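You operate a simulated robot arm through the tools that you are given. There is no shell and no other tool.

Carry out the task below with a simulated robot arm. There is one attempt and no reset: what you move stays moved.

JOB
Swap the 7 mm plate in the sieve for the 15 mm one.
Fine: old plate into the free nest, both clamps shut on the new one, guard down at the end.

The check looks at the end state, three seconds after you hand in, the way a careful person would. Anything else that was tipped, shoved, dropped, spilled or broken makes it a failure.

ROBOT AND FRAMES
A 7-joint arm with a four-finger gripper, fixed in place. Base frame: the origin is at the foot of the arm, x ahead of it, y to its left, z up; the work surface is at about z = 720. Readings come in mm, rad, newtons and seconds.
Its first joint turns from -1.204 to 3.002 rad. Payload 3.67 kg.
The TCP is the grasp point between the finger pads, 28 mm short of the fingertips. In the tool frame z runs along the fingers and y along their closing line. The gripper opens to 112 mm. The gripper's body begins 73 mm behind the TCP.
Orientation is told as [roll, pitch, yaw] about the base's x, y, z axes, in that order, counted from this pose: with the fingers straight down and closing along the base's y, the tool's x points along the base's -x, its y along +y and its z along -z.

CONTROLS
- The arm moves only by the tool arm_command. Its argument "plan" is a list of rows, each a list of 6 numbers: the shift along the base's x, y, z in mm, then the turn, a rotation vector about the base's x, y, z in rad. In form: [[dx, dy, dz, rx, ry, rz], ...]. A call has 1 to 20 rows; each row shifts and turns the commanded pose from where the row before left it. "gripper" is the gripper command, from -1 (fully open) to 1 (shut), values between in proportion, set as the call begins (left out, the last holds). Rows are played at 5 a second. More than 50 mm and 0.15 rad between two rows, or a gripper value outside its range, and nothing of the call is played. Where a pose cannot be reached the arm comes as near as it can. A force on the tool above 90 N (or 10 N above the force at the start of the call, whichever is more), or a blocked arm, ends the call early, and 0.2 s more pass. The fingers move at their own pace and stop on an object; they squeeze with about 41 N. The grip force told is the motor's: it shows also when the fingers shut on nothing. Time passes only in rows, and 0.2 s behind the last, so rows that do not move let the fingers close. It gives the time, the measured TCP pose, the force on the tool (base axes), the opening and the grip force at its end, in the units of the frame above (readings bear some noise), with the torque about the TCP (base axes, N m) and any sound that the robot's microphone picked up.
- Cameras (640 x 400 px; columns grow to the right, rows downward): "scene" is fixed at [398.2, 499.8, 1579.5]; the picture's right is [-0.48, -0.88, 0.00], its down [-0.34, 0.18, -0.92] and it looks along [0.81, -0.44, -0.38] (base axes); focal length 214 px, centre (320, 200). "wrist" rides on the gripper at [60, -18, -104] in the tool frame; the picture's right is [0.29, 0.96, 0.00], its down [-0.80, 0.24, -0.55] and it looks along [-0.53, 0.16, 0.83] (tool axes); focal length 234 px, centre (320, 200). There is no depth. A picture from a camera that has moved, and an enlarged one, comes with that camera's place and axes in the base frame and with its lens. The place of the scene camera against the robot may be out by one fixed shift of up to 12 mm in any direction.
- get_image(camera): a new picture of that camera. It takes no simulated time.
- raise_lower(by): slides the trunk up (or, below 0, down) by that many mm; the arm rides with it, the base frame stays. It gives what a move gives, with no picture.
- close_up(camera, box): a new picture of the part [left, top, right, bottom] of that camera's present view, enlarged. It takes no simulated time.
- close_job(): hands the job in; it is judged then, once.

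Nothing tells you positions but the pictures and the camera data. Unless the task says otherwise, let go and move clear before handing in.

The tools are called after "Emit:" as a command line: name --pt "numbers of a row" for each row, then --argument value for the rest, lists and objects as JSON in quotes. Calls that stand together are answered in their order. arm_command: Moves the arm, as the interface text tells. Its arguments: {"type":"object","properties":{"plan":{"type":"array","items":{"type":"array","items":{"type":"number"}}},"gripper":{"type":"number"}},"required":["plan"]} The other tools are called the same way: raise_lower (by) slides the trunk up or down; get_image (camera) takes a picture; close_up (camera, box) takes an enlarged picture of a part of a camera's view; close_job () hands the job in.

At the start:

```text
clock: 0.0
position: [578.7, 266.4, 1587.2]
orientation: [0.0, 0.0, -0.001]
wrist_force: [1.0, 0.2, 0.0]
moment: [-0.02, 0.01, 0.02]
grip_width: 111.8
finger_force: 0.1
trunk travel left (down, up): [-775.0, 65.0]
```

scene: 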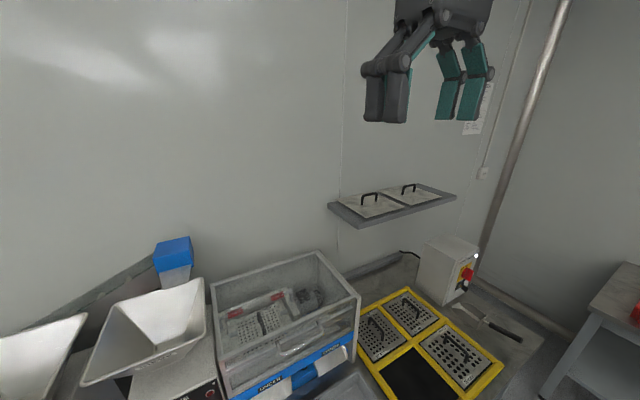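
wrist: 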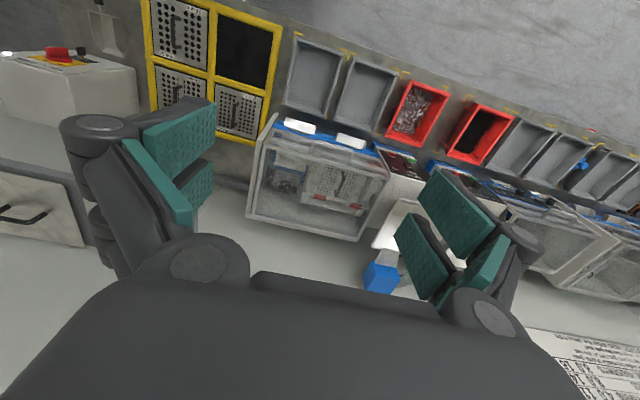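

I see a sieve machine with a transparent guard, a yellow four-nest rack with three plates and one free nest, and a wall shelf. I'll take enlarged pictures before moving.

Emit:
close_up --camera "scene" --box '[200, 240, 370, 400]'

Emit:
close_up --camera "scene" --box '[340, 270, 520, 400]'

Emit:
close_up --camera "wrist" --box '[130, 0, 290, 150]'

Emit:
close_up --camera "wrist" --box '[230, 100, 410, 260]'

Emit:
close_up --camera "scene" --box '[320, 170, 470, 240]'

```text
2.50 times, centred on (285, 320) of scene
camera zoom: at [398.2, 499.8, 1579.5], right [-0.48, -0.88, 0.0], down [-0.34, 0.18, -0.92], along [0.81, -0.44, -0.38], focal length 536 px, centre (408, -100)
```

zoom: 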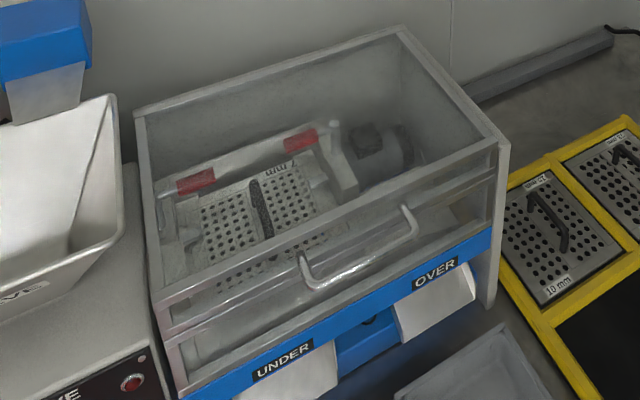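

```text
3.08 times, centred on (430, 335) of scene
camera zoom: at [398.2, 499.8, 1579.5], right [-0.48, -0.88, 0.0], down [-0.34, 0.18, -0.92], along [0.81, -0.44, -0.38], focal length 660 px, centre (-18, -215)
```

zoom: 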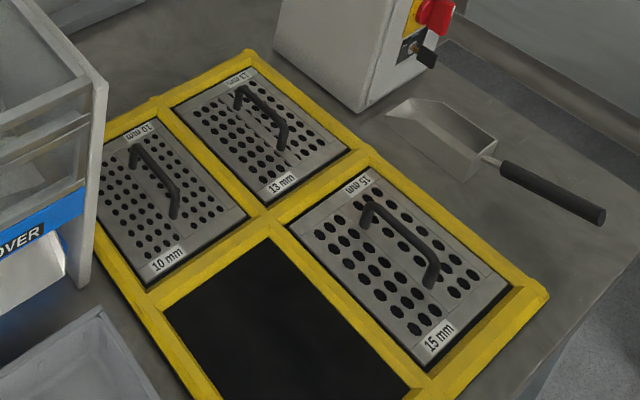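

```text
2.67 times, centred on (210, 75) of wrist
camera zoom: at [519.0, 247.3, 1691.2], right [-0.29, 0.96, 0.0], down [0.8, 0.24, 0.55], along [0.53, 0.16, -0.83], focal length 624 px, centre (613, 533)
```

zoom: 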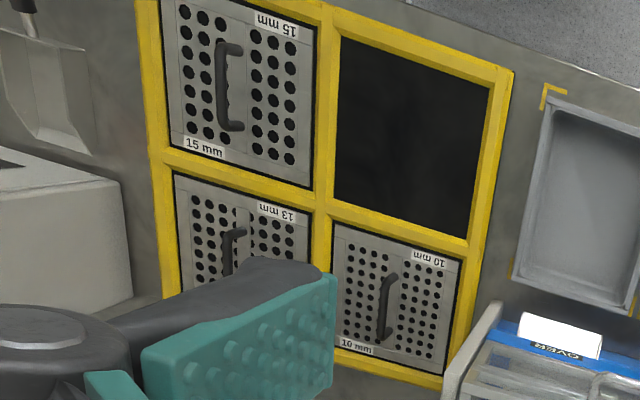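

```text
2.50 times, centred on (320, 180) of wrist
camera zoom: at [519.0, 247.3, 1691.2], right [-0.29, 0.96, 0.0], down [0.8, 0.24, 0.55], along [0.53, 0.16, -0.83], focal length 585 px, centre (320, 250)
```

zoom: 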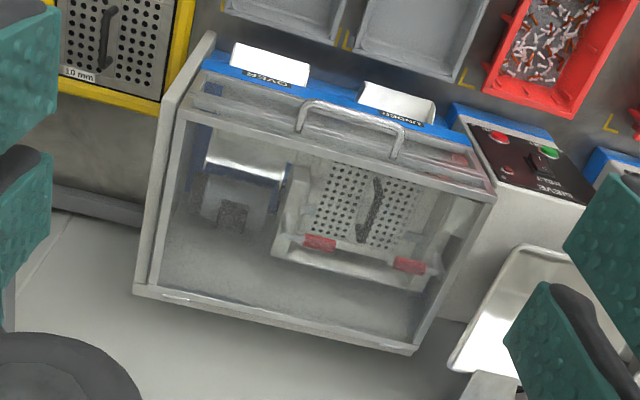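

```text
4.27 times, centred on (395, 205) of scene
camera zoom: at [398.2, 499.8, 1579.5], right [-0.48, -0.88, 0.0], down [-0.34, 0.18, -0.92], along [0.81, -0.44, -0.38], focal length 915 px, centre (0, 179)
```

zoom: 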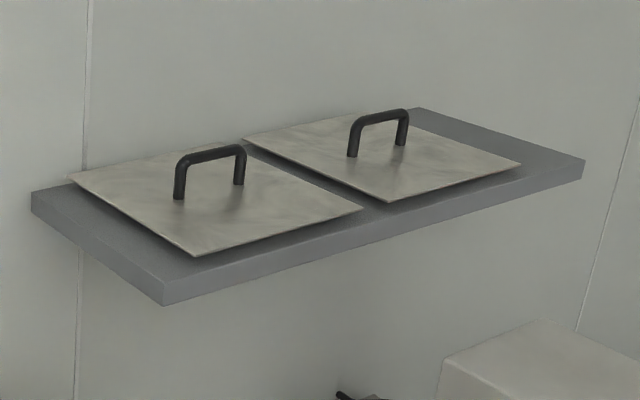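

The rack looks to sit around x 615–820, y −217–0, with the free nest near (605, 0). The sieve plate is near (920, 440, 910) under a hinged or sliding clear guard. I'll bring the wrist camera closer to see the mechanism.

Emit:
arm_command --pt "15 17 -42 0 0 0" --pt "15 17 -42 0 0 0" --pt "15 17 -42 0 0 0" --pt "15 17 -42 0 0 0" --pt "15 17 -42 0 0 0" --pt "15 17 -42 0 0 0" --pt "15 17 -42 0 0 0" --pt "0 0 0 0 0 0"

Emit:
get_image --camera "wrist"

Emit:
close_up --camera "wrist" --box '[200, 40, 440, 190]'

Emit:
get_image --camera "scene"

```text
clock: 1.3
position: [701.8, 301.9, 1443.7]
orientation: [0.13, -0.014, -0.073]
wrist_force: [0.6, 0.5, -0.1]
moment: [-0.01, 0.01, 0.0]
grip_width: 111.7
finger_force: 0.1
trunk travel left (down, up): [-775.0, 65.0]
stopped in row 6: the arm was blocked; the commanded pose is now the measured one
```

```text
taken
camera wrist: at [639.1, 275.4, 1544.7], right [-0.22, 0.97, 0.12], down [0.8, 0.11, 0.59], along [0.56, 0.22, -0.8], focal length 234 px, centre (320, 200)
```

wrist: 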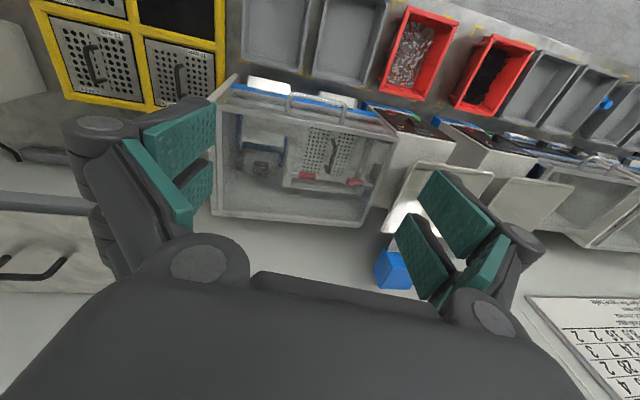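

```text
2.67 times, centred on (320, 115) of wrist
camera zoom: at [639.1, 275.4, 1544.7], right [-0.22, 0.97, 0.12], down [0.8, 0.11, 0.59], along [0.56, 0.22, -0.8], focal length 624 px, centre (320, 427)
```

zoom: 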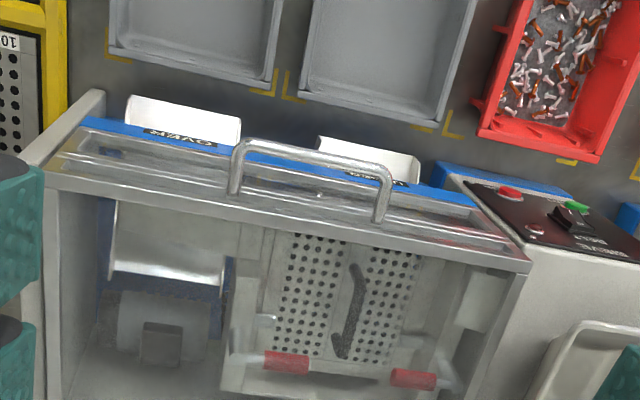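

```text
taken
```

scene: 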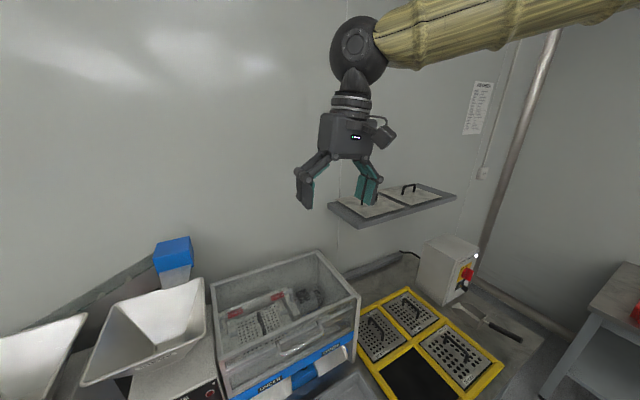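

The arm stopped with almost no force, so it seems to be stretched near its kinematic limit with the trunk high. I'll lower the trunk 200 mm, where the space is still clear, and then straighten the tool.

Emit:
raise_lower --by -200

Emit:
arm_command --pt "-10 5 0 -0.06 0.01 0.03" --pt "-10 5 0 -0.06 0.004 0.04" --pt "0 0 0 0 0 0"

Emit:
get_image --camera "wrist"

Emit:
get_image --camera "scene"

```text
clock: 3.5
position: [696.6, 303.7, 1246.6]
orientation: [0.128, -0.015, -0.071]
wrist_force: [-0.1, 0.2, 0.2]
moment: [0.01, -0.01, 0.03]
grip_width: 111.8
finger_force: 0.0
trunk travel left (down, up): [-575.0, 265.0]
```

```text
clock: 4.5
position: [700.1, 276.7, 1275.7]
orientation: [0.069, -0.002, -0.042]
wrist_force: [0.4, -0.6, 0.6]
moment: [0.03, -0.01, -0.01]
grip_width: 112.1
finger_force: 0.1
trunk travel left (down, up): [-575.0, 265.0]
stopped in row 3: the arm was blocked; the commanded pose is now the measured one
```

```text
taken
camera wrist: at [639.7, 255.0, 1377.8], right [-0.25, 0.97, 0.07], down [0.81, 0.17, 0.57], along [0.54, 0.2, -0.82], focal length 234 px, centre (320, 200)
```

wrist: 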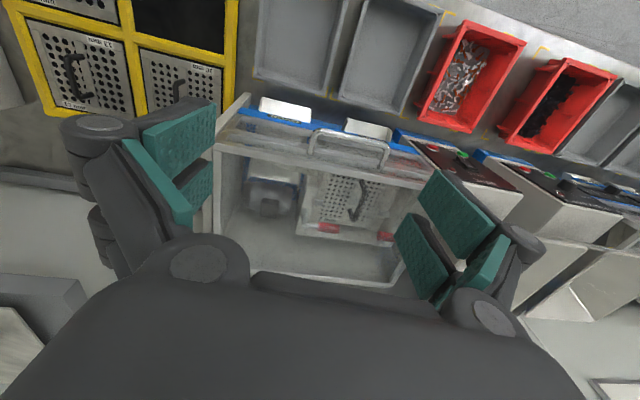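

```text
taken
```

scene: 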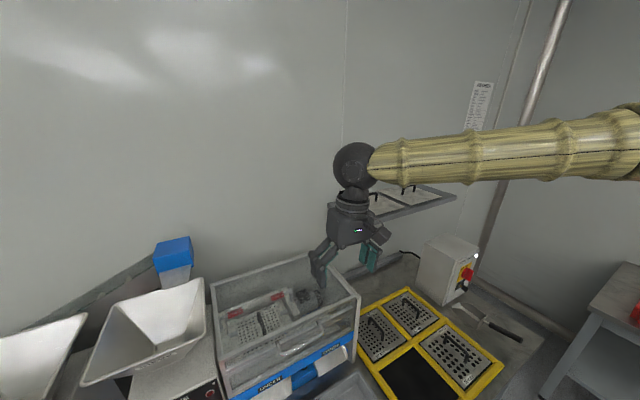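

The tool straightened only by rising, so this arm works best with the TCP high relative to the trunk. I'll raise the TCP and level the tool, then use the trunk to descend.

Emit:
arm_command --pt "-10 0 35 0 0 0" --pt "-10 0 35 -0.03 0 0.02" --pt "0 0 30 -0.039 0.002 0.022" --pt "0 0 0 0 0 0"

```text
clock: 5.7
position: [688.6, 250.4, 1405.4]
orientation: [0.057, -0.006, -0.023]
wrist_force: [0.3, -0.4, -0.5]
moment: [0.01, -0.03, 0.02]
grip_width: 111.9
finger_force: 0.0
trunk travel left (down, up): [-575.0, 265.0]
stopped in row 4: the arm was blocked; the commanded pose is now the measured one
```

The arm is still blocked with no contact force. I'll check its posture from the scene camera and back off toward the base in small steps.

Emit:
arm_command --pt "-20 0 0 0 0 0" --pt "-20 0 0 0 0 0" --pt "0 0 0 0 0 0" --pt "0 0 0 0 0 0"

Emit:
get_image --camera "scene"

```text
clock: 6.7
position: [647.1, 252.7, 1401.1]
orientation: [0.05, -0.003, -0.018]
wrist_force: [-0.1, -0.1, -1.0]
moment: [-0.02, -0.02, -0.05]
grip_width: 112.0
finger_force: 0.0
trunk travel left (down, up): [-575.0, 265.0]
```

```text
taken
```

scene: 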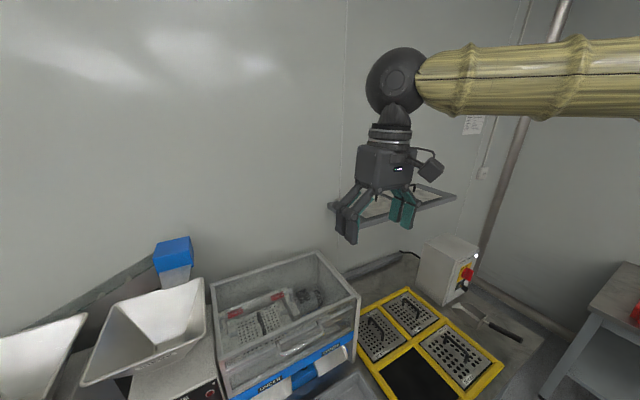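

That move tracked well. I'll level the tool here and lower the trunk before extending again.

Emit:
arm_command --pt "-10 0 0 -0.025 0.002 0.009" --pt "-10 0 0 -0.025 0.002 0.009" --pt "0 0 0 0 0 0" --pt "0 0 0 0 0 0"

Emit:
raise_lower --by -150

```text
clock: 7.7
position: [629.0, 252.5, 1399.6]
orientation: [0.002, 0.005, -0.003]
wrist_force: [-0.6, 0.6, 0.0]
moment: [0.02, 0.02, -0.02]
grip_width: 112.1
finger_force: 0.1
trunk travel left (down, up): [-575.0, 265.0]
```

```text
clock: 9.4
position: [629.2, 252.0, 1250.6]
orientation: [0.002, 0.005, -0.003]
wrist_force: [-0.1, 0.0, -0.1]
moment: [-0.01, 0.03, 0.01]
grip_width: 112.0
finger_force: 0.0
trunk travel left (down, up): [-425.0, 415.0]
```

Emit:
arm_command --pt "0 20 0 0 0 0" --pt "0 20 0 0 0 0" --pt "0 20 0 0 0 0" --pt "0 20 0 0 0 0" --pt "0 20 0 0 0 0" --pt "0 20 0 0 0 0" --pt "0 0 0 0 0 0"

Emit:
get_image --camera "wrist"

Emit:
close_up --camera "wrist" --box '[200, 80, 440, 230]'

Emit:
get_image --camera "scene"

```text
clock: 10.9
position: [657.0, 293.3, 1337.8]
orientation: [0.126, -0.023, -0.07]
wrist_force: [0.4, 0.1, 0.6]
moment: [0.03, -0.01, -0.02]
grip_width: 112.1
finger_force: 0.1
trunk travel left (down, up): [-425.0, 415.0]
stopped in row 7: the arm was blocked; the commanded pose is now the measured one
```

```text
taken
camera wrist: at [593.6, 266.9, 1438.2], right [-0.22, 0.97, 0.12], down [0.79, 0.11, 0.6], along [0.57, 0.23, -0.79], focal length 234 px, centre (320, 200)
```

wrist: 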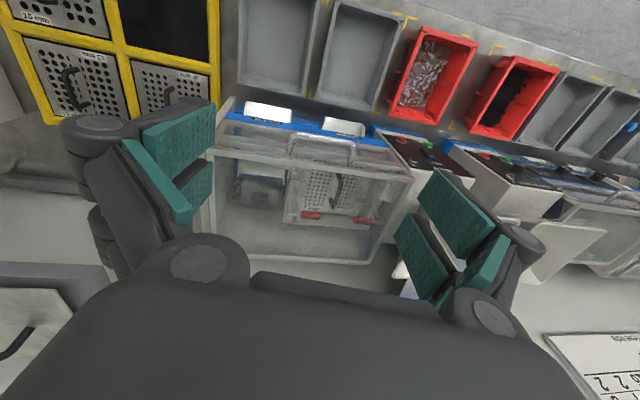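

```text
2.67 times, centred on (320, 155) of wrist
camera zoom: at [593.6, 266.9, 1438.2], right [-0.22, 0.97, 0.12], down [0.79, 0.11, 0.6], along [0.57, 0.23, -0.79], focal length 624 px, centre (320, 320)
```

zoom: 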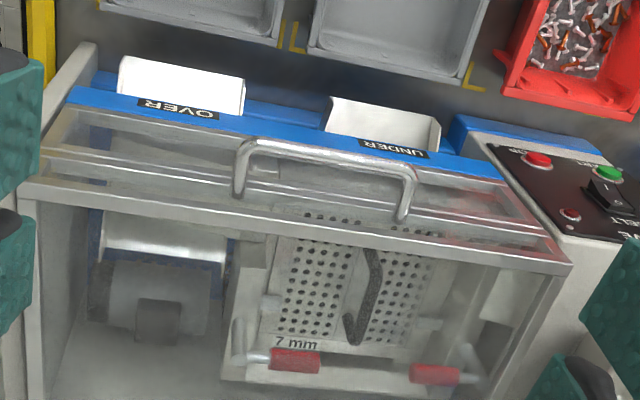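

```text
taken
```

scene: 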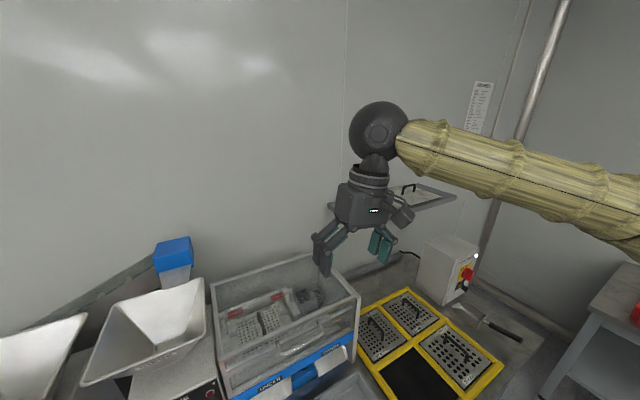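

The arm seems to be stretched nearly straight, with the wrist about 230 mm above the TCP, and it can't follow further outward. I'll pull in, level the tool, and try a pure swing about the base axis to learn how it behaves.

Emit:
arm_command --pt "-20 -10 -10 0 0 0" --pt "-20 -10 -10 -0.03 0.005 0.02" --pt "-20 -10 -10 -0.03 0.005 0.02" --pt "-20 -10 -10 -0.03 0.006 0.02" --pt "-20 0 0 -0.036 0.006 0.01" --pt "0 0 0 0 0 0" --pt "0 0 0 0 0 0"

Emit:
get_image --camera "scene"

```text
clock: 12.5
position: [555.5, 255.7, 1297.4]
orientation: [-0.001, -0.005, 0.005]
wrist_force: [-0.5, -0.5, -0.1]
moment: [0.0, 0.04, 0.02]
grip_width: 112.0
finger_force: 0.0
trunk travel left (down, up): [-425.0, 415.0]
```

```text
taken
```

scene: 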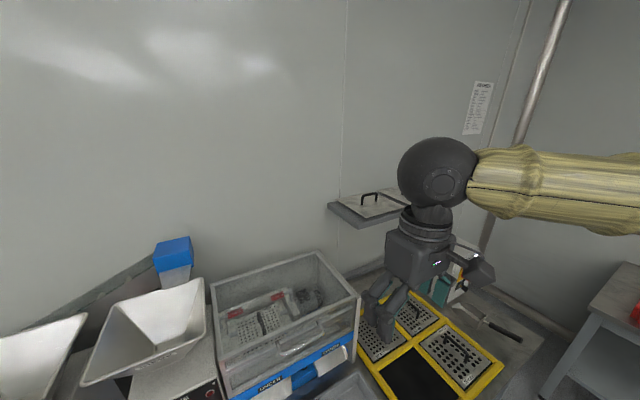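

Emit:
arm_command --pt "-13.5 27.5 0 0 0 0.05" --pt "-14.7 26.5 0 0 0 0.05" --pt "-16.5 26 0 0 0 0.05" --pt "-17.3 25.1 0 0 0 0.05" --pt "0 0 0 0 0 0"

Emit:
get_image --camera "scene"

```text
clock: 13.9
position: [529.5, 324.9, 1310.6]
orientation: [0.085, 0.048, 0.18]
wrist_force: [0.6, -0.8, 0.1]
moment: [0.08, -0.02, 0.04]
grip_width: 112.0
finger_force: 0.0
trunk travel left (down, up): [-425.0, 415.0]
stopped in row 5: the arm was blocked; the commanded pose is now the measured one
```

```text
taken
```

scene: 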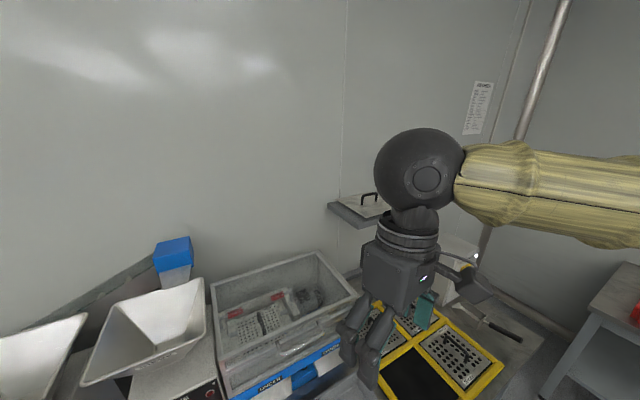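

A swing toward +y is still resisted with no force at the tool, so something other than contact limits it. I'll test the other direction at slow speed to separate lag from a joint limit.

Emit:
arm_command --pt "0 -5 -5 -0.02 -0.01 0" --pt "0 -5 -5 -0.02 -0.01 -0.04" --pt "0 -5 -5 -0.02 -0.01 -0.04" --pt "0 -5 0 -0.025 -0.018 -0.05" --pt "0 -5 0 0 0 -0.05" --pt "0 0 0 0 0 0" --pt "0 0 0 0 0 0"

Emit:
arm_command --pt "0 3 0 0 0 0" --pt "0 3 0 0 0 0" --pt "0 3 0 0 0 0" --pt "0 3 0 0 0 0" --pt "0 3 0 0 0 0" --pt "0 3 0 0 0 0" --pt "0 0 0 0 0 0" --pt "0 0 0 0 0 0"

```text
clock: 15.7
position: [550.6, 289.6, 1279.6]
orientation: [0.016, 0.068, -0.007]
wrist_force: [0.3, 0.0, 0.2]
moment: [0.04, -0.02, -0.01]
grip_width: 112.1
finger_force: 0.1
trunk travel left (down, up): [-425.0, 415.0]
stopped in row 7: the arm was blocked; the commanded pose is now the measured one
```

```text
clock: 17.5
position: [553.3, 295.2, 1295.1]
orientation: [0.044, 0.067, -0.014]
wrist_force: [0.2, 0.5, -0.6]
moment: [0.0, 0.0, -0.02]
grip_width: 112.0
finger_force: 0.1
trunk travel left (down, up): [-425.0, 415.0]
```

Emit:
arm_command --pt "0 -20 0 -0.02 -0.03 0" --pt "0 -20 0 -0.024 -0.037 0.014" --pt "0 -20 0 0 0 0" --pt "0 -20 0 0 0 0" --pt "0 -20 0 0 0 0" --pt "0 -20 0 0 0 0" --pt "0 -20 0 0 0 0" --pt "0 -20 0 0 0 0" --pt "0 -20 0 0 0 0" --pt "0 -20 0 0 0 0" --pt "0 -20 0 0 0 0" --pt "0 -20 0 0 0 0" --pt "0 0 0 0 0 0"

Emit:
get_image --camera "scene"

Emit:
get_image --camera "wrist"

```text
clock: 20.3
position: [548.9, 69.2, 1278.7]
orientation: [-0.034, 0.001, 0.007]
wrist_force: [0.7, -0.2, 0.2]
moment: [-0.01, 0.0, -0.01]
grip_width: 112.0
finger_force: 0.1
trunk travel left (down, up): [-425.0, 415.0]
```

```text
taken
```

scene: 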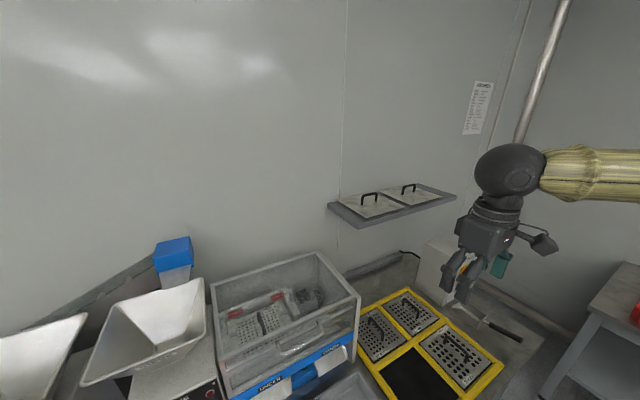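

```text
taken
camera wrist: at [490.4, 56.2, 1383.1], right [-0.29, 0.96, -0.03], down [0.8, 0.26, 0.55], along [0.53, 0.13, -0.84], focal length 234 px, centre (320, 200)
```

wrist: 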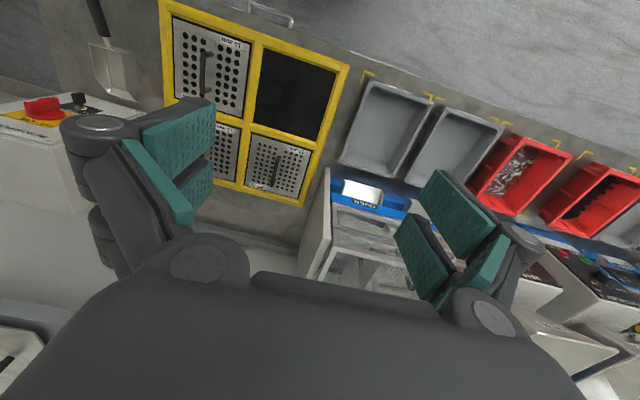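

Moving toward −y tracks cleanly, so the restriction depends on posture. I'll lower the trunk some more and try swinging toward +y at a small radius before extending.

Emit:
raise_lower --by -150

Emit:
arm_command --pt "-20 0 10 0.03 0 -0.007" --pt "-20 0 10 0 0 0" --pt "-20 0 0 0 0 0" --pt "-20 0 0 0 0 0" --pt "-20 0 0 0 0 0" --pt "-20 0 0 0 0 0" --pt "-20 0 0 0 0 0" --pt "-20 0 0 0 0 0" --pt "-20 0 0 0 0 0" --pt "0 0 0 0 0 0" --pt "0 0 0 0 0 0"

Emit:
arm_command --pt "0 20 0 0 0 0" --pt "0 20 0 0 0 0" --pt "0 20 0 0 0 0" --pt "0 20 0 0 0 0" --pt "0 20 0 0 0 0" --pt "0 20 0 0 0 0" --pt "0 20 0 0 0 0" --pt "0 20 0 0 0 0" --pt "0 20 0 0 0 0" --pt "0 20 0 0 0 0" --pt "0 0 0 0 0 0" --pt "0 0 0 0 0 0"

Emit:
get_image --camera "scene"

```text
clock: 22.1
position: [549.2, 69.3, 1128.1]
orientation: [-0.035, 0.0, 0.005]
wrist_force: [-0.9, -0.5, 0.6]
moment: [0.02, 0.04, -0.02]
grip_width: 112.2
finger_force: 0.1
trunk travel left (down, up): [-275.0, 565.0]
```

```text
clock: 24.5
position: [369.2, 69.2, 1148.7]
orientation: [-0.003, 0.0, -0.001]
wrist_force: [0.4, -0.2, -0.2]
moment: [0.0, 0.02, -0.02]
grip_width: 112.2
finger_force: 0.1
trunk travel left (down, up): [-275.0, 565.0]
```

```text
clock: 27.1
position: [368.5, 271.5, 1148.1]
orientation: [-0.004, 0.0, -0.003]
wrist_force: [-0.1, 0.1, -0.6]
moment: [-0.01, -0.02, 0.02]
grip_width: 111.8
finger_force: 0.1
trunk travel left (down, up): [-275.0, 565.0]
```

```text
taken
```

scene: 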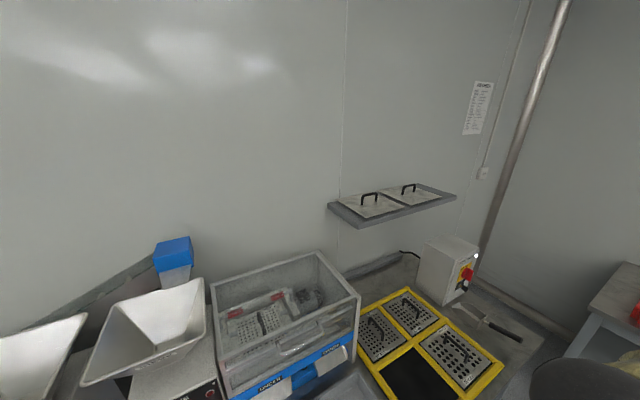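

Tracking is exact at this radius. I'll continue to the left at small radius and then extend outward.

Emit:
arm_command --pt "0 20 0 0 0 0" --pt "0 20 0 0 0 0" --pt "0 20 0 0 0 0" --pt "0 20 0 0 0 0" --pt "0 20 0 0 0 0" --pt "0 20 0 0 0 0" --pt "0 20 0 0 0 0" --pt "0 0 0 0 0 0" --pt "0 0 0 0 0 0"

Emit:
arm_command --pt "20 0 0 0 0 0" --pt "20 0 0 0 0 0" --pt "20 0 0 0 0 0" --pt "20 0 0 0 0 0" --pt "20 0 0 0 0 0" --pt "0 0 0 0 0 0" --pt "0 0 0 0 0 0"

Emit:
get_image --camera "scene"

```text
clock: 29.3
position: [405.9, 393.6, 1142.2]
orientation: [0.036, 0.095, -0.01]
wrist_force: [0.4, -0.9, 0.6]
moment: [0.02, 0.03, 0.03]
grip_width: 112.1
finger_force: 0.1
trunk travel left (down, up): [-275.0, 565.0]
stopped in row 9: the arm was blocked; the commanded pose is now the measured one
```

```text
clock: 31.1
position: [514.7, 349.8, 1207.5]
orientation: [0.13, 0.076, -0.029]
wrist_force: [0.1, -0.6, 0.0]
moment: [0.02, -0.01, -0.03]
grip_width: 112.0
finger_force: 0.1
trunk travel left (down, up): [-275.0, 565.0]
stopped in row 7: the arm was blocked; the commanded pose is now the measured one
```

```text
taken
```

scene: 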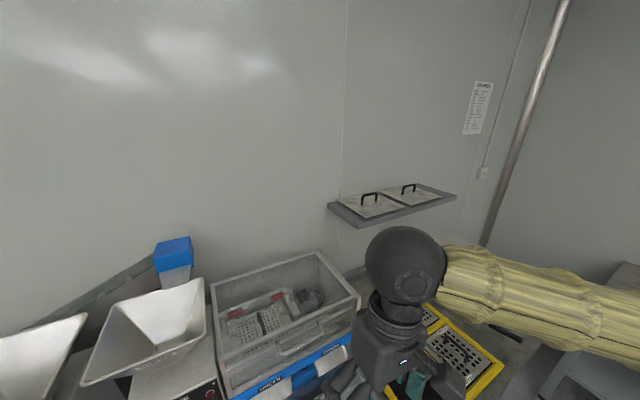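

The limit still bites at larger radius, so I want to see the arm's own posture. I'll return to the well-tracked area and turn the wrist camera back toward the base.

Emit:
arm_command --pt "0 -20 -5 -0.02 -0.02 0" --pt "0 -20 -5 -0.04 -0.02 0.01" --pt "0 -20 0 -0.04 -0.02 0.01" --pt "0 -20 0 -0.03 -0.016 0.009" --pt "0 -20 0 0 0 0" --pt "0 -20 0 0 0 0" --pt "0 -20 0 0 0 0" --pt "0 -20 0 0 0 0" --pt "0 -20 0 0 0 0" --pt "0 -20 0 0 0 0" --pt "0 -20 0 0 0 0" --pt "0 -20 0 0 0 0" --pt "0 -20 0 0 0 0" --pt "0 0 0 0 0 0" --pt "0 0 0 0 0 0"

Emit:
arm_command --pt "0 0 0 0 0 0.15" --pt "0 0 0 0 0 0.15" --pt "0 0 0 0 0 0.15" --pt "0 0 0 0 0 0.15" --pt "0 0 0 0 0 0.15" --pt "0 0 0 0 0 0.15" --pt "0 0 0 0 0 0.15" --pt "0 0 0 0 0 0.15" --pt "0 0 0 0 0 0.15" --pt "0 0 0 0 0 0.15" --pt "0 0 0 0 0 0"

Emit:
get_image --camera "wrist"

```text
clock: 34.3
position: [513.3, 91.2, 1193.1]
orientation: [-0.007, -0.004, -0.004]
wrist_force: [-0.3, -1.1, 0.1]
moment: [-0.02, 0.0, 0.02]
grip_width: 112.1
finger_force: 0.1
trunk travel left (down, up): [-275.0, 565.0]
```

```text
clock: 36.7
position: [513.8, 91.7, 1193.3]
orientation: [-0.005, -0.004, 1.497]
wrist_force: [-0.3, -0.7, -0.1]
moment: [0.03, -0.03, 0.01]
grip_width: 111.8
finger_force: 0.1
trunk travel left (down, up): [-275.0, 565.0]
```

```text
taken
camera wrist: at [526.8, 31.1, 1297.4], right [-0.98, -0.22, -0.01], down [-0.18, 0.81, 0.56], along [-0.12, 0.54, -0.83], focal length 234 px, centre (320, 200)
```

wrist: 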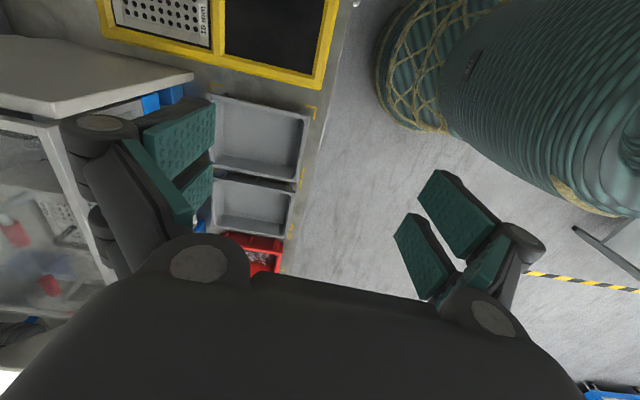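

Emit:
arm_command --pt "0 0 0 0 0 0.15" --pt "0 0 0 0 0 0.15" --pt "0 0 0 0 0 0.15" --pt "0 0 0 0 0 0.15" --pt "0 0 0 0 0 0.15" --pt "0 0 0 0 0 0.15" --pt "0 0 0 0 0 0.15" --pt "0 0 0 0 0 0.15" --pt "0 0 0 0 0 0"

Emit:
get_image --camera "wrist"

Emit:
arm_command --pt "0 0 0 0 0 0.15" --pt "0 0 0 0 0 0.15" --pt "0 0 0 0 0 0.1" --pt "0 0 0 0 0.1 0" --pt "0 0 0 0 0.1 0" --pt "0 0 0 0 0.1 0" --pt "0 0 0 0 0.1 0" --pt "0 0 0 0 0 0"

Emit:
get_image --camera "wrist"

Emit:
get_image --camera "scene"

```text
clock: 38.7
position: [513.2, 93.1, 1193.4]
orientation: [-0.005, -0.004, 2.698]
wrist_force: [-0.1, -0.5, -0.4]
moment: [-0.01, 0.01, -0.01]
grip_width: 111.8
finger_force: 0.0
trunk travel left (down, up): [-275.0, 565.0]
```

```text
taken
camera wrist: at [575.7, 82.7, 1297.9], right [-0.15, -0.99, -0.01], down [-0.82, 0.12, 0.56], along [-0.55, 0.09, -0.83], focal length 234 px, centre (320, 200)
```

wrist: 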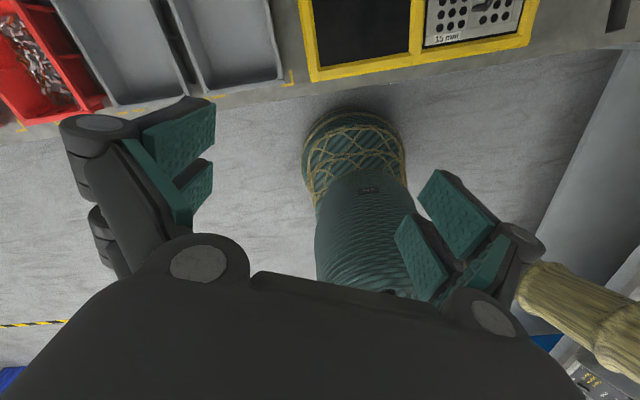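

```text
clock: 40.5
position: [513.1, 92.7, 1194.5]
orientation: [0.016, -0.402, 3.093]
wrist_force: [0.6, 0.7, -0.3]
moment: [-0.03, 0.02, 0.0]
grip_width: 111.9
finger_force: 0.1
trunk travel left (down, up): [-275.0, 565.0]
```

```text
taken
camera wrist: at [610.7, 107.5, 1265.6], right [0.22, -0.97, -0.1], down [-0.53, -0.21, 0.83], along [-0.82, -0.13, -0.55], focal length 234 px, centre (320, 200)
```

wrist: 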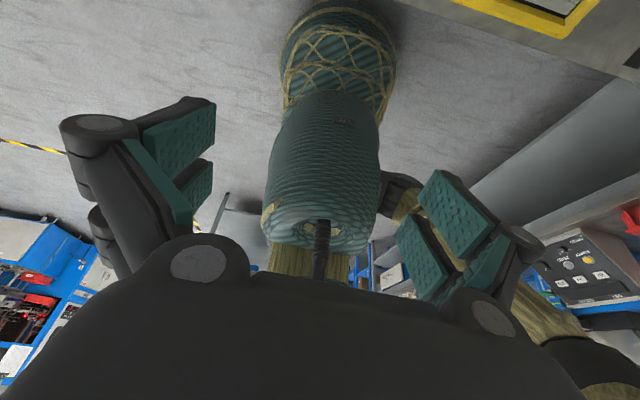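

```text
taken
```

scene: 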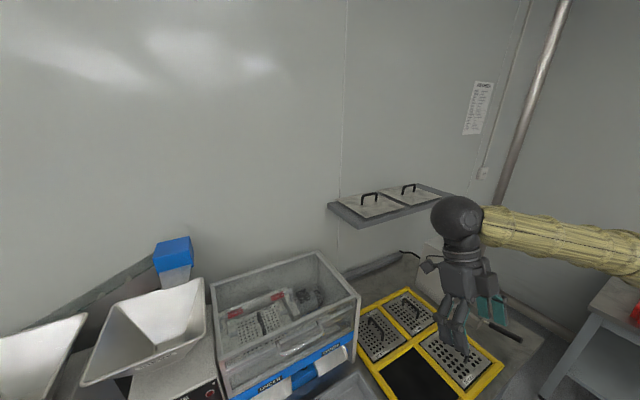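

Emit:
close_up --camera "wrist" --box '[200, 80, 640, 355]'

Emit:
arm_command --pt "0 0 0 0 0 -0.15" --pt "0 0 0 0 0 -0.15" --pt "0 0 0 0 0 -0.15" --pt "0 0 0 0 0 -0.1" --pt "0 0 0 0 0 0"

Emit:
get_image --camera "wrist"

```text
1.45 times, centred on (420, 218) of wrist
camera zoom: at [610.7, 107.5, 1265.6], right [0.22, -0.97, -0.1], down [-0.53, -0.21, 0.83], along [-0.82, -0.13, -0.55], focal length 341 px, centre (174, 174)
```

zoom: 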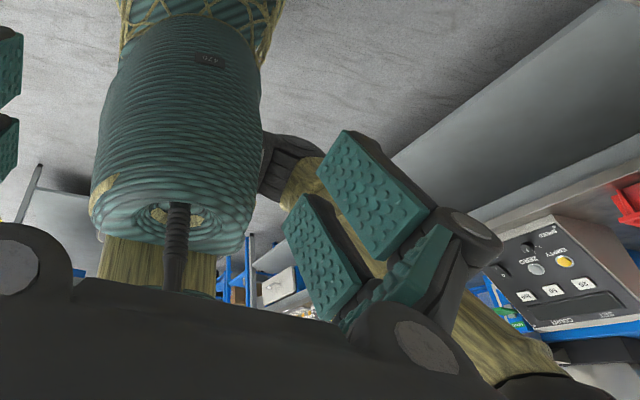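

```text
clock: 41.7
position: [513.5, 92.4, 1193.9]
orientation: [0.012, -0.402, 2.542]
wrist_force: [-0.2, 0.3, 0.6]
moment: [-0.01, 0.01, -0.01]
grip_width: 112.1
finger_force: 0.1
trunk travel left (down, up): [-275.0, 565.0]
```

```text
taken
camera wrist: at [604.4, 54.4, 1265.8], right [-0.32, -0.94, -0.1], down [-0.56, 0.1, 0.83], along [-0.77, 0.32, -0.56], focal length 234 px, centre (320, 200)
```

wrist: 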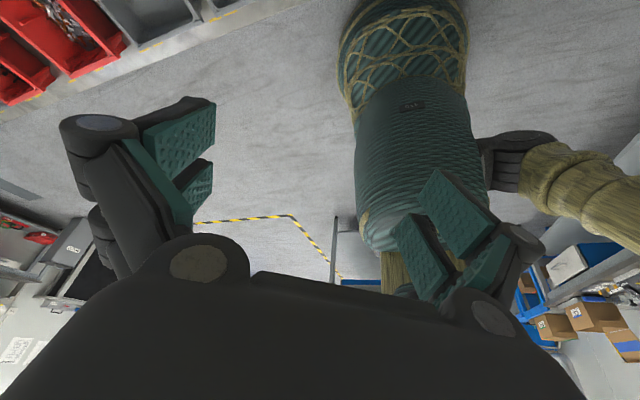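

Now I understand: the elbow is out to the right near (330, −340) and the wrist is far above the shoulder, so the upper arm is at its upper limit. The arm should work with the wrist near shoulder height. I'll restore the orientation, raise the trunk and lower the arm.

Emit:
arm_command --pt "0 0 0 0 0 -0.15" --pt "0 0 0 0 0 -0.15" --pt "0 0 0 0 0 -0.15" --pt "0 0 0 0 0 -0.15" --pt "0 0 0 0 0 -0.15" --pt "0 0 0 0 0 -0.15" --pt "0 0 0 0 0 -0.15" --pt "0 0 0 0 0 -0.15" --pt "0 0 0 0 0 -0.15" --pt "0 0 0 0 0 -0.15" --pt "0 0 0 0 0 -0.15" --pt "0 0 0 0 0 -0.15" --pt "0 0 0 0 0 -0.15" --pt "0 0 0 0 0 -0.15" --pt "0 0 0 0 0 -0.15" --pt "0 0 0 0 0 -0.15" --pt "0 0 0 0 0 -0.14" --pt "0 0 0 0 0 0"

Emit:
raise_lower --by 250

```text
clock: 45.5
position: [513.9, 94.3, 1192.4]
orientation: [0.017, -0.402, 0.003]
wrist_force: [-0.5, 0.4, -0.5]
moment: [0.01, -0.02, 0.0]
grip_width: 112.3
finger_force: 0.0
trunk travel left (down, up): [-275.0, 565.0]
```

```text
clock: 48.0
position: [512.2, 92.1, 1442.9]
orientation: [0.015, -0.403, 0.003]
wrist_force: [0.1, -0.8, 0.7]
moment: [0.04, -0.02, -0.02]
grip_width: 112.1
finger_force: 0.1
trunk travel left (down, up): [-525.0, 315.0]
```

Emit:
arm_command --pt "0 0 -20 0 0.1 0" --pt "0 0 -25 0 0.1 0" --pt "0 0 -25 -0.015 0.1 0" --pt "0 0 -25 0 0.1 0" --pt "0 0 -25 0 0 0" --pt "0 0 -25 0 0 0" --pt "0 0 -25 0 0 0" --pt "0 0 -25 0 0 0" --pt "0 0 -25 0 0 0" --pt "0 0 -25 0 0 0" --pt "0 0 -25 0 0 0" --pt "0 0 -25 0 0 0" --pt "0 0 -25 0 0 0" --pt "0 0 0 0 0 0" --pt "0 0 0 0 0 0"

Emit:
get_image --camera "scene"

```text
clock: 51.2
position: [513.8, 91.5, 1121.5]
orientation: [0.002, -0.001, 0.006]
wrist_force: [0.7, 0.5, 0.1]
moment: [-0.02, 0.0, 0.0]
grip_width: 112.1
finger_force: 0.0
trunk travel left (down, up): [-525.0, 315.0]
```

```text
taken
```

scene: 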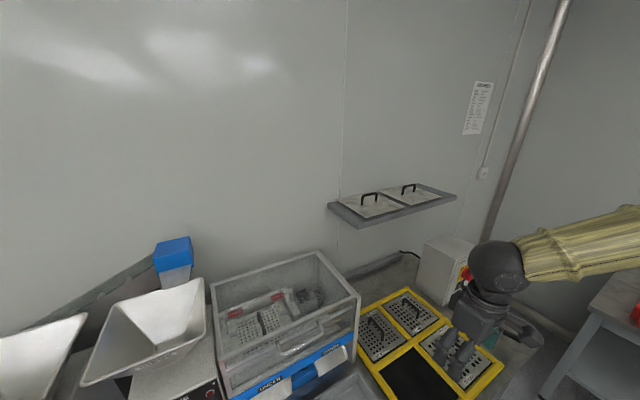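

Emit:
raise_lower --by 150

Emit:
arm_command --pt "0 10 -25 0 0 0" --pt "0 10 -25 0 0 0" --pt "0 20 -25 0 0 0" --pt "0 20 -25 0 0 0" --pt "0 20 -15 0 0 0" --pt "0 20 0 0 0 0" --pt "0 20 0 0 0 0" --pt "0 20 0 0 0 0" --pt "0 20 0 0 0 0" --pt "0 20 0 0 0 0" --pt "0 20 0 0 0 0" --pt "0 20 0 0 0 0" --pt "0 20 0 0 0 0" --pt "0 20 0 0 0 0" --pt "0 20 0 0 0 0" --pt "0 0 0 0 0 0" --pt "0 0 0 0 0 0"

Emit:
get_image --camera "scene"

```text
clock: 53.0
position: [514.4, 91.9, 1273.9]
orientation: [0.002, -0.003, 0.005]
wrist_force: [0.5, 0.1, -0.4]
moment: [0.01, 0.01, 0.0]
grip_width: 112.1
finger_force: 0.1
trunk travel left (down, up): [-675.0, 165.0]
```

```text
clock: 56.8
position: [549.4, 349.2, 1239.6]
orientation: [0.125, -0.025, -0.056]
wrist_force: [-0.3, -0.2, -0.5]
moment: [0.0, -0.03, -0.04]
grip_width: 112.1
finger_force: 0.0
trunk travel left (down, up): [-675.0, 165.0]
stopped in row 17: the arm was blocked; the commanded pose is now the measured one
```

```text
taken
```

scene: 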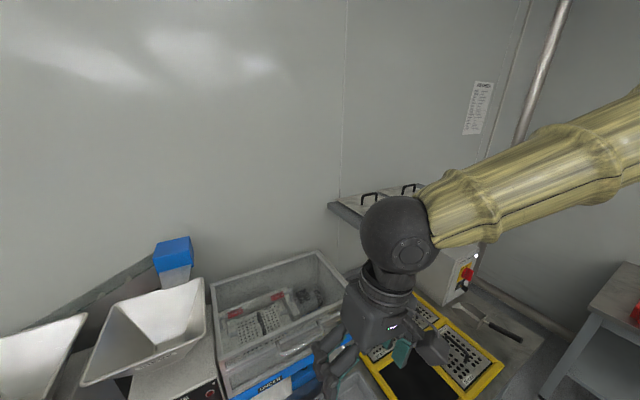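

The residuals all point to one shoulder joint at (70, −230), relative height about 1330 mm. The upper arm is pitched up against its limit, so the TCP needs to be much lower relative to the trunk. I'll back off, raise the trunk fully, and then reach down.

Emit:
arm_command --pt "0 -20 -10 -0.03 0.006 0.014" --pt "0 -20 -10 -0.03 0.006 0.014" --pt "0 -20 -10 -0.03 0.006 0.014" --pt "0 -20 -10 -0.035 0.007 0.014" --pt "0 -20 0 0 0 0" --pt "0 -20 0 0 0 0" --pt "0 -20 0 0 0 0" --pt "0 0 0 0 0 0" --pt "0 0 0 0 0 0"

Emit:
raise_lower --by 150

Emit:
arm_command --pt "0 0 -25 0 0 0" --pt "0 0 -25 0 0 0" --pt "0 0 -25 0 0 0" --pt "0 0 -25 0 0 0" --pt "0 0 -25 0 0 0" --pt "0 0 -25 0 0 0" --pt "0 0 -25 0 0 0" --pt "0 0 -25 0 0 0" --pt "0 0 -25 0 0 0" --pt "0 0 -25 0 0 0" --pt "0 0 -25 0 0 0" --pt "0 0 -25 0 0 0" --pt "0 0 0 0 0 0" --pt "0 0 0 0 0 0"

Emit:
get_image --camera "scene"

```text
clock: 58.8
position: [548.3, 210.6, 1196.2]
orientation: [-0.009, -0.002, 0.007]
wrist_force: [0.3, -0.3, 0.7]
moment: [0.01, 0.01, 0.01]
grip_width: 112.0
finger_force: 0.1
trunk travel left (down, up): [-675.0, 165.0]
```

```text
clock: 60.5
position: [548.0, 211.1, 1343.9]
orientation: [-0.01, 0.001, 0.008]
wrist_force: [0.2, -0.6, 1.1]
moment: [0.03, -0.04, -0.01]
grip_width: 112.3
finger_force: 0.0
trunk travel left (down, up): [-825.0, 15.0]
```

```text
clock: 62.2
position: [580.8, 200.9, 1232.7]
orientation: [0.118, -0.025, -0.059]
wrist_force: [0.1, -1.4, 0.0]
moment: [0.01, 0.0, -0.01]
grip_width: 112.2
finger_force: 0.1
trunk travel left (down, up): [-825.0, 15.0]
stopped in row 8: the arm was blocked; the commanded pose is now the measured one
```

```text
taken
```

scene: 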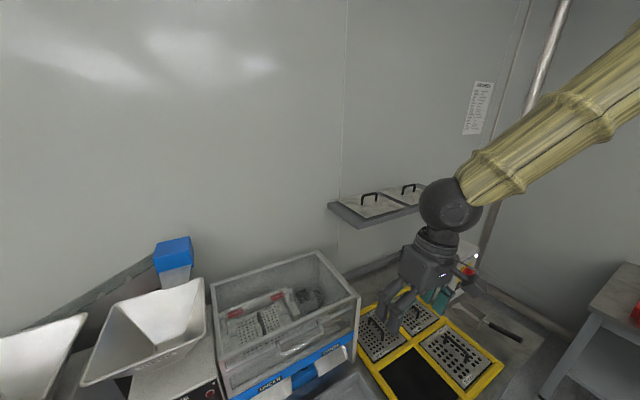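

The stuck joint is the upper arm at its highest pitch: when the wrist is close to the shoulder, the elbow is forced up. Extending outward lowers the elbow, so I'll extend at this height first, then straighten and descend.

Emit:
arm_command --pt "20 5 0 0 0 0" --pt "20 5 0 0 0 0" --pt "20 5 0 0 0 0" --pt "20 5 0 0 0 0" --pt "20 5 0 -0.03 0.006 0.01" --pt "20 5 0 -0.03 0.006 0.02" --pt "20 5 0 -0.03 0.006 0.02" --pt "20 5 0 -0.028 0.006 0.01" --pt "0 0 0 0 0 0" --pt "0 0 0 0 0 0"

Emit:
get_image --camera "scene"

```text
clock: 64.6
position: [768.4, 207.9, 1264.3]
orientation: [0.078, 0.001, -0.06]
wrist_force: [0.9, -0.4, -0.2]
moment: [0.0, 0.02, -0.01]
grip_width: 112.1
finger_force: 0.0
trunk travel left (down, up): [-825.0, 15.0]
stopped in row 10: the arm was blocked; the commanded pose is now the measured one
```

```text
taken
```

scene: 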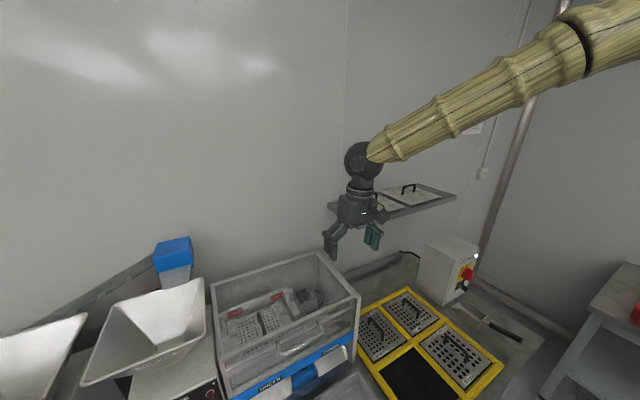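

I now think this is a right arm with its shoulder offset to about (70, −230), and the upper arm cannot swing further left when the elbow is high. I also place the wall shelf's front edge at about x 920, z 1200, for y from −530 to 55, so I'll stay clear of it. I'll go right, drop at constant distance from the shoulder so the elbow comes down, then come back left.

Emit:
arm_command --pt "-10 -20 0 -0.02 0 0.015" --pt "-10 -20 0 -0.02 0 0.015" --pt "-10 -20 0 -0.02 0 0.015" --pt "-10 -20 0 -0.018 0 0.015" --pt "-10 -20 0 0 0 0" --pt "-10 -20 0 0 0 0" --pt "-10 -20 0 0 0 0" --pt "0 -20 0 0 0 0" --pt "0 -20 0 0 0 0" --pt "0 -20 0 0 0 0" --pt "0 -20 0 0 0 0" --pt "0 -20 0 0 0 0" --pt "0 -20 0 0 0 0" --pt "0 -20 0 0 0 0" --pt "0 -20 0 0 0 0" --pt "0 0 0 0 0 0" --pt "0 0 0 0 0 0"

Emit:
get_image --camera "scene"

```text
clock: 68.2
position: [696.4, -93.1, 1265.0]
orientation: [-0.001, -0.001, 0.001]
wrist_force: [0.0, -0.8, -0.4]
moment: [0.01, 0.01, -0.02]
grip_width: 112.0
finger_force: 0.1
trunk travel left (down, up): [-825.0, 15.0]
```

```text
taken
```

scene: 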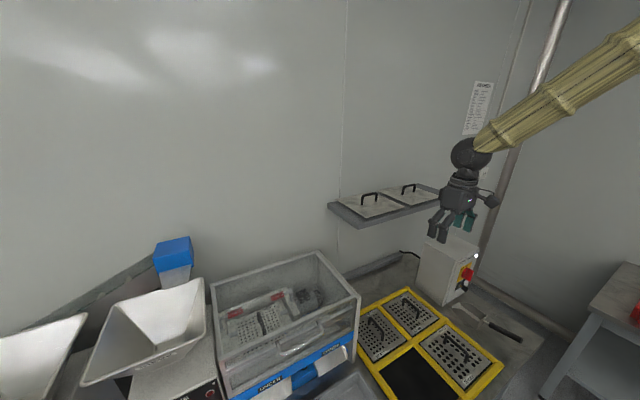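

Emit:
arm_command --pt "2 0 -25 0 0 0" --pt "2 0 -25 0 0 0" --pt "2 0 -25 0 0 0" --pt "1 0 -25 0 0 0" --pt "0 0 -25 0 0 0" --pt "0 0 -25 0 0 0" --pt "0 0 -25 0 0 0" --pt "0 0 -25 0 0 0" --pt "0 0 -25 0 0 0" --pt "0 0 -25 0 0 0" --pt "0 0 0 0 0 0" --pt "0 0 0 0 0 0"

Emit:
get_image --camera "scene"

Emit:
get_image --camera "wrist"

```text
clock: 70.8
position: [705.7, -92.0, 1013.9]
orientation: [-0.002, -0.002, 0.001]
wrist_force: [0.0, 0.6, -0.2]
moment: [0.0, 0.02, 0.0]
grip_width: 112.2
finger_force: 0.0
trunk travel left (down, up): [-825.0, 15.0]
```

```text
taken
```

scene: 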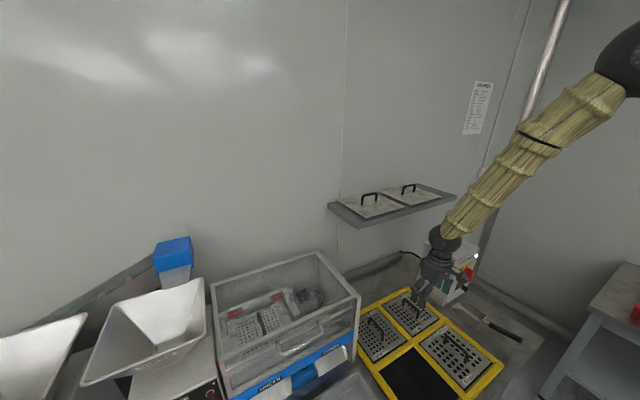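

```text
taken
camera wrist: at [646.0, -110.2, 1117.8], right [-0.29, 0.96, 0.0], down [0.8, 0.24, 0.55], along [0.53, 0.16, -0.83], focal length 234 px, centre (320, 200)
```

wrist: 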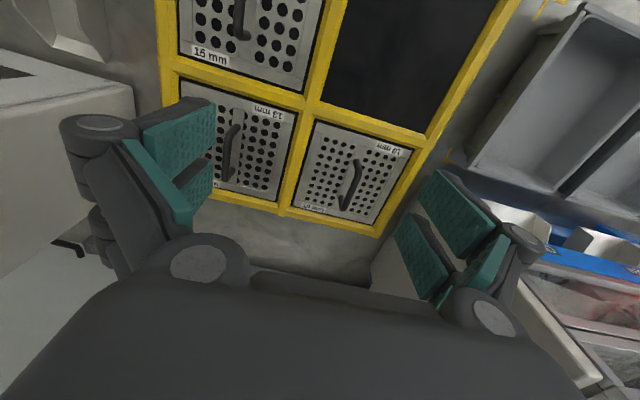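

The elbow is now visible and much lower, with exact tracking. The guard box spans roughly x 800–1090, y 130–560, top z about 1020, with its handle near (771, 358, 978). I'll come left at a safe height in front of the sieve.

Emit:
arm_command --pt "-5 20 5 0 0 0" --pt "-5 20 5 0 0 0" --pt "-5 20 5 0 0 0" --pt "-5 20 5 0 0 0" --pt "-5 20 5 0 0 0" --pt "-5 20 5 0 0 0" --pt "-5 20 5 0 0 0" --pt "-5 20 5 0 0 0" --pt "-5 20 5 0 0 0" --pt "-5 20 5 0 0 0" --pt "-5 20 5 0 0 0" --pt "-5 20 5 0 0 0" --pt "0 20 0 0 0 0" --pt "0 20 0 0 0 0" --pt "0 20 0 0 0 0" --pt "0 0 0 0 0 0" --pt "0 0 0 0 0 0"

Emit:
get_image --camera "scene"

Emit:
get_image --camera "wrist"

```text
clock: 74.6
position: [632.8, 196.9, 1037.1]
orientation: [0.02, 0.085, -0.033]
wrist_force: [-0.4, 0.3, -1.6]
moment: [0.02, -0.04, 0.0]
grip_width: 112.2
finger_force: 0.2
trunk travel left (down, up): [-825.0, 15.0]
stopped in row 17: the arm was blocked; the commanded pose is now the measured one
```

```text
taken
```

scene: 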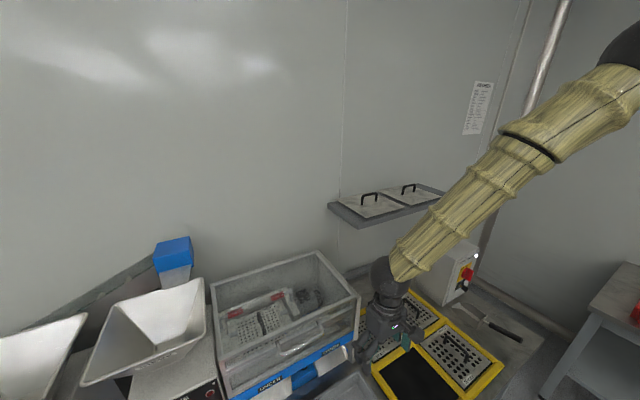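

```text
taken
camera wrist: at [580.7, 178.3, 1145.2], right [-0.25, 0.97, 0.04], down [0.85, 0.2, 0.49], along [0.46, 0.16, -0.87], focal length 234 px, centre (320, 200)
```

wrist: 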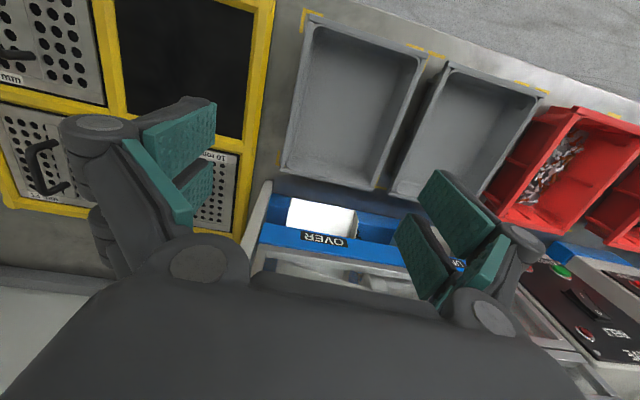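

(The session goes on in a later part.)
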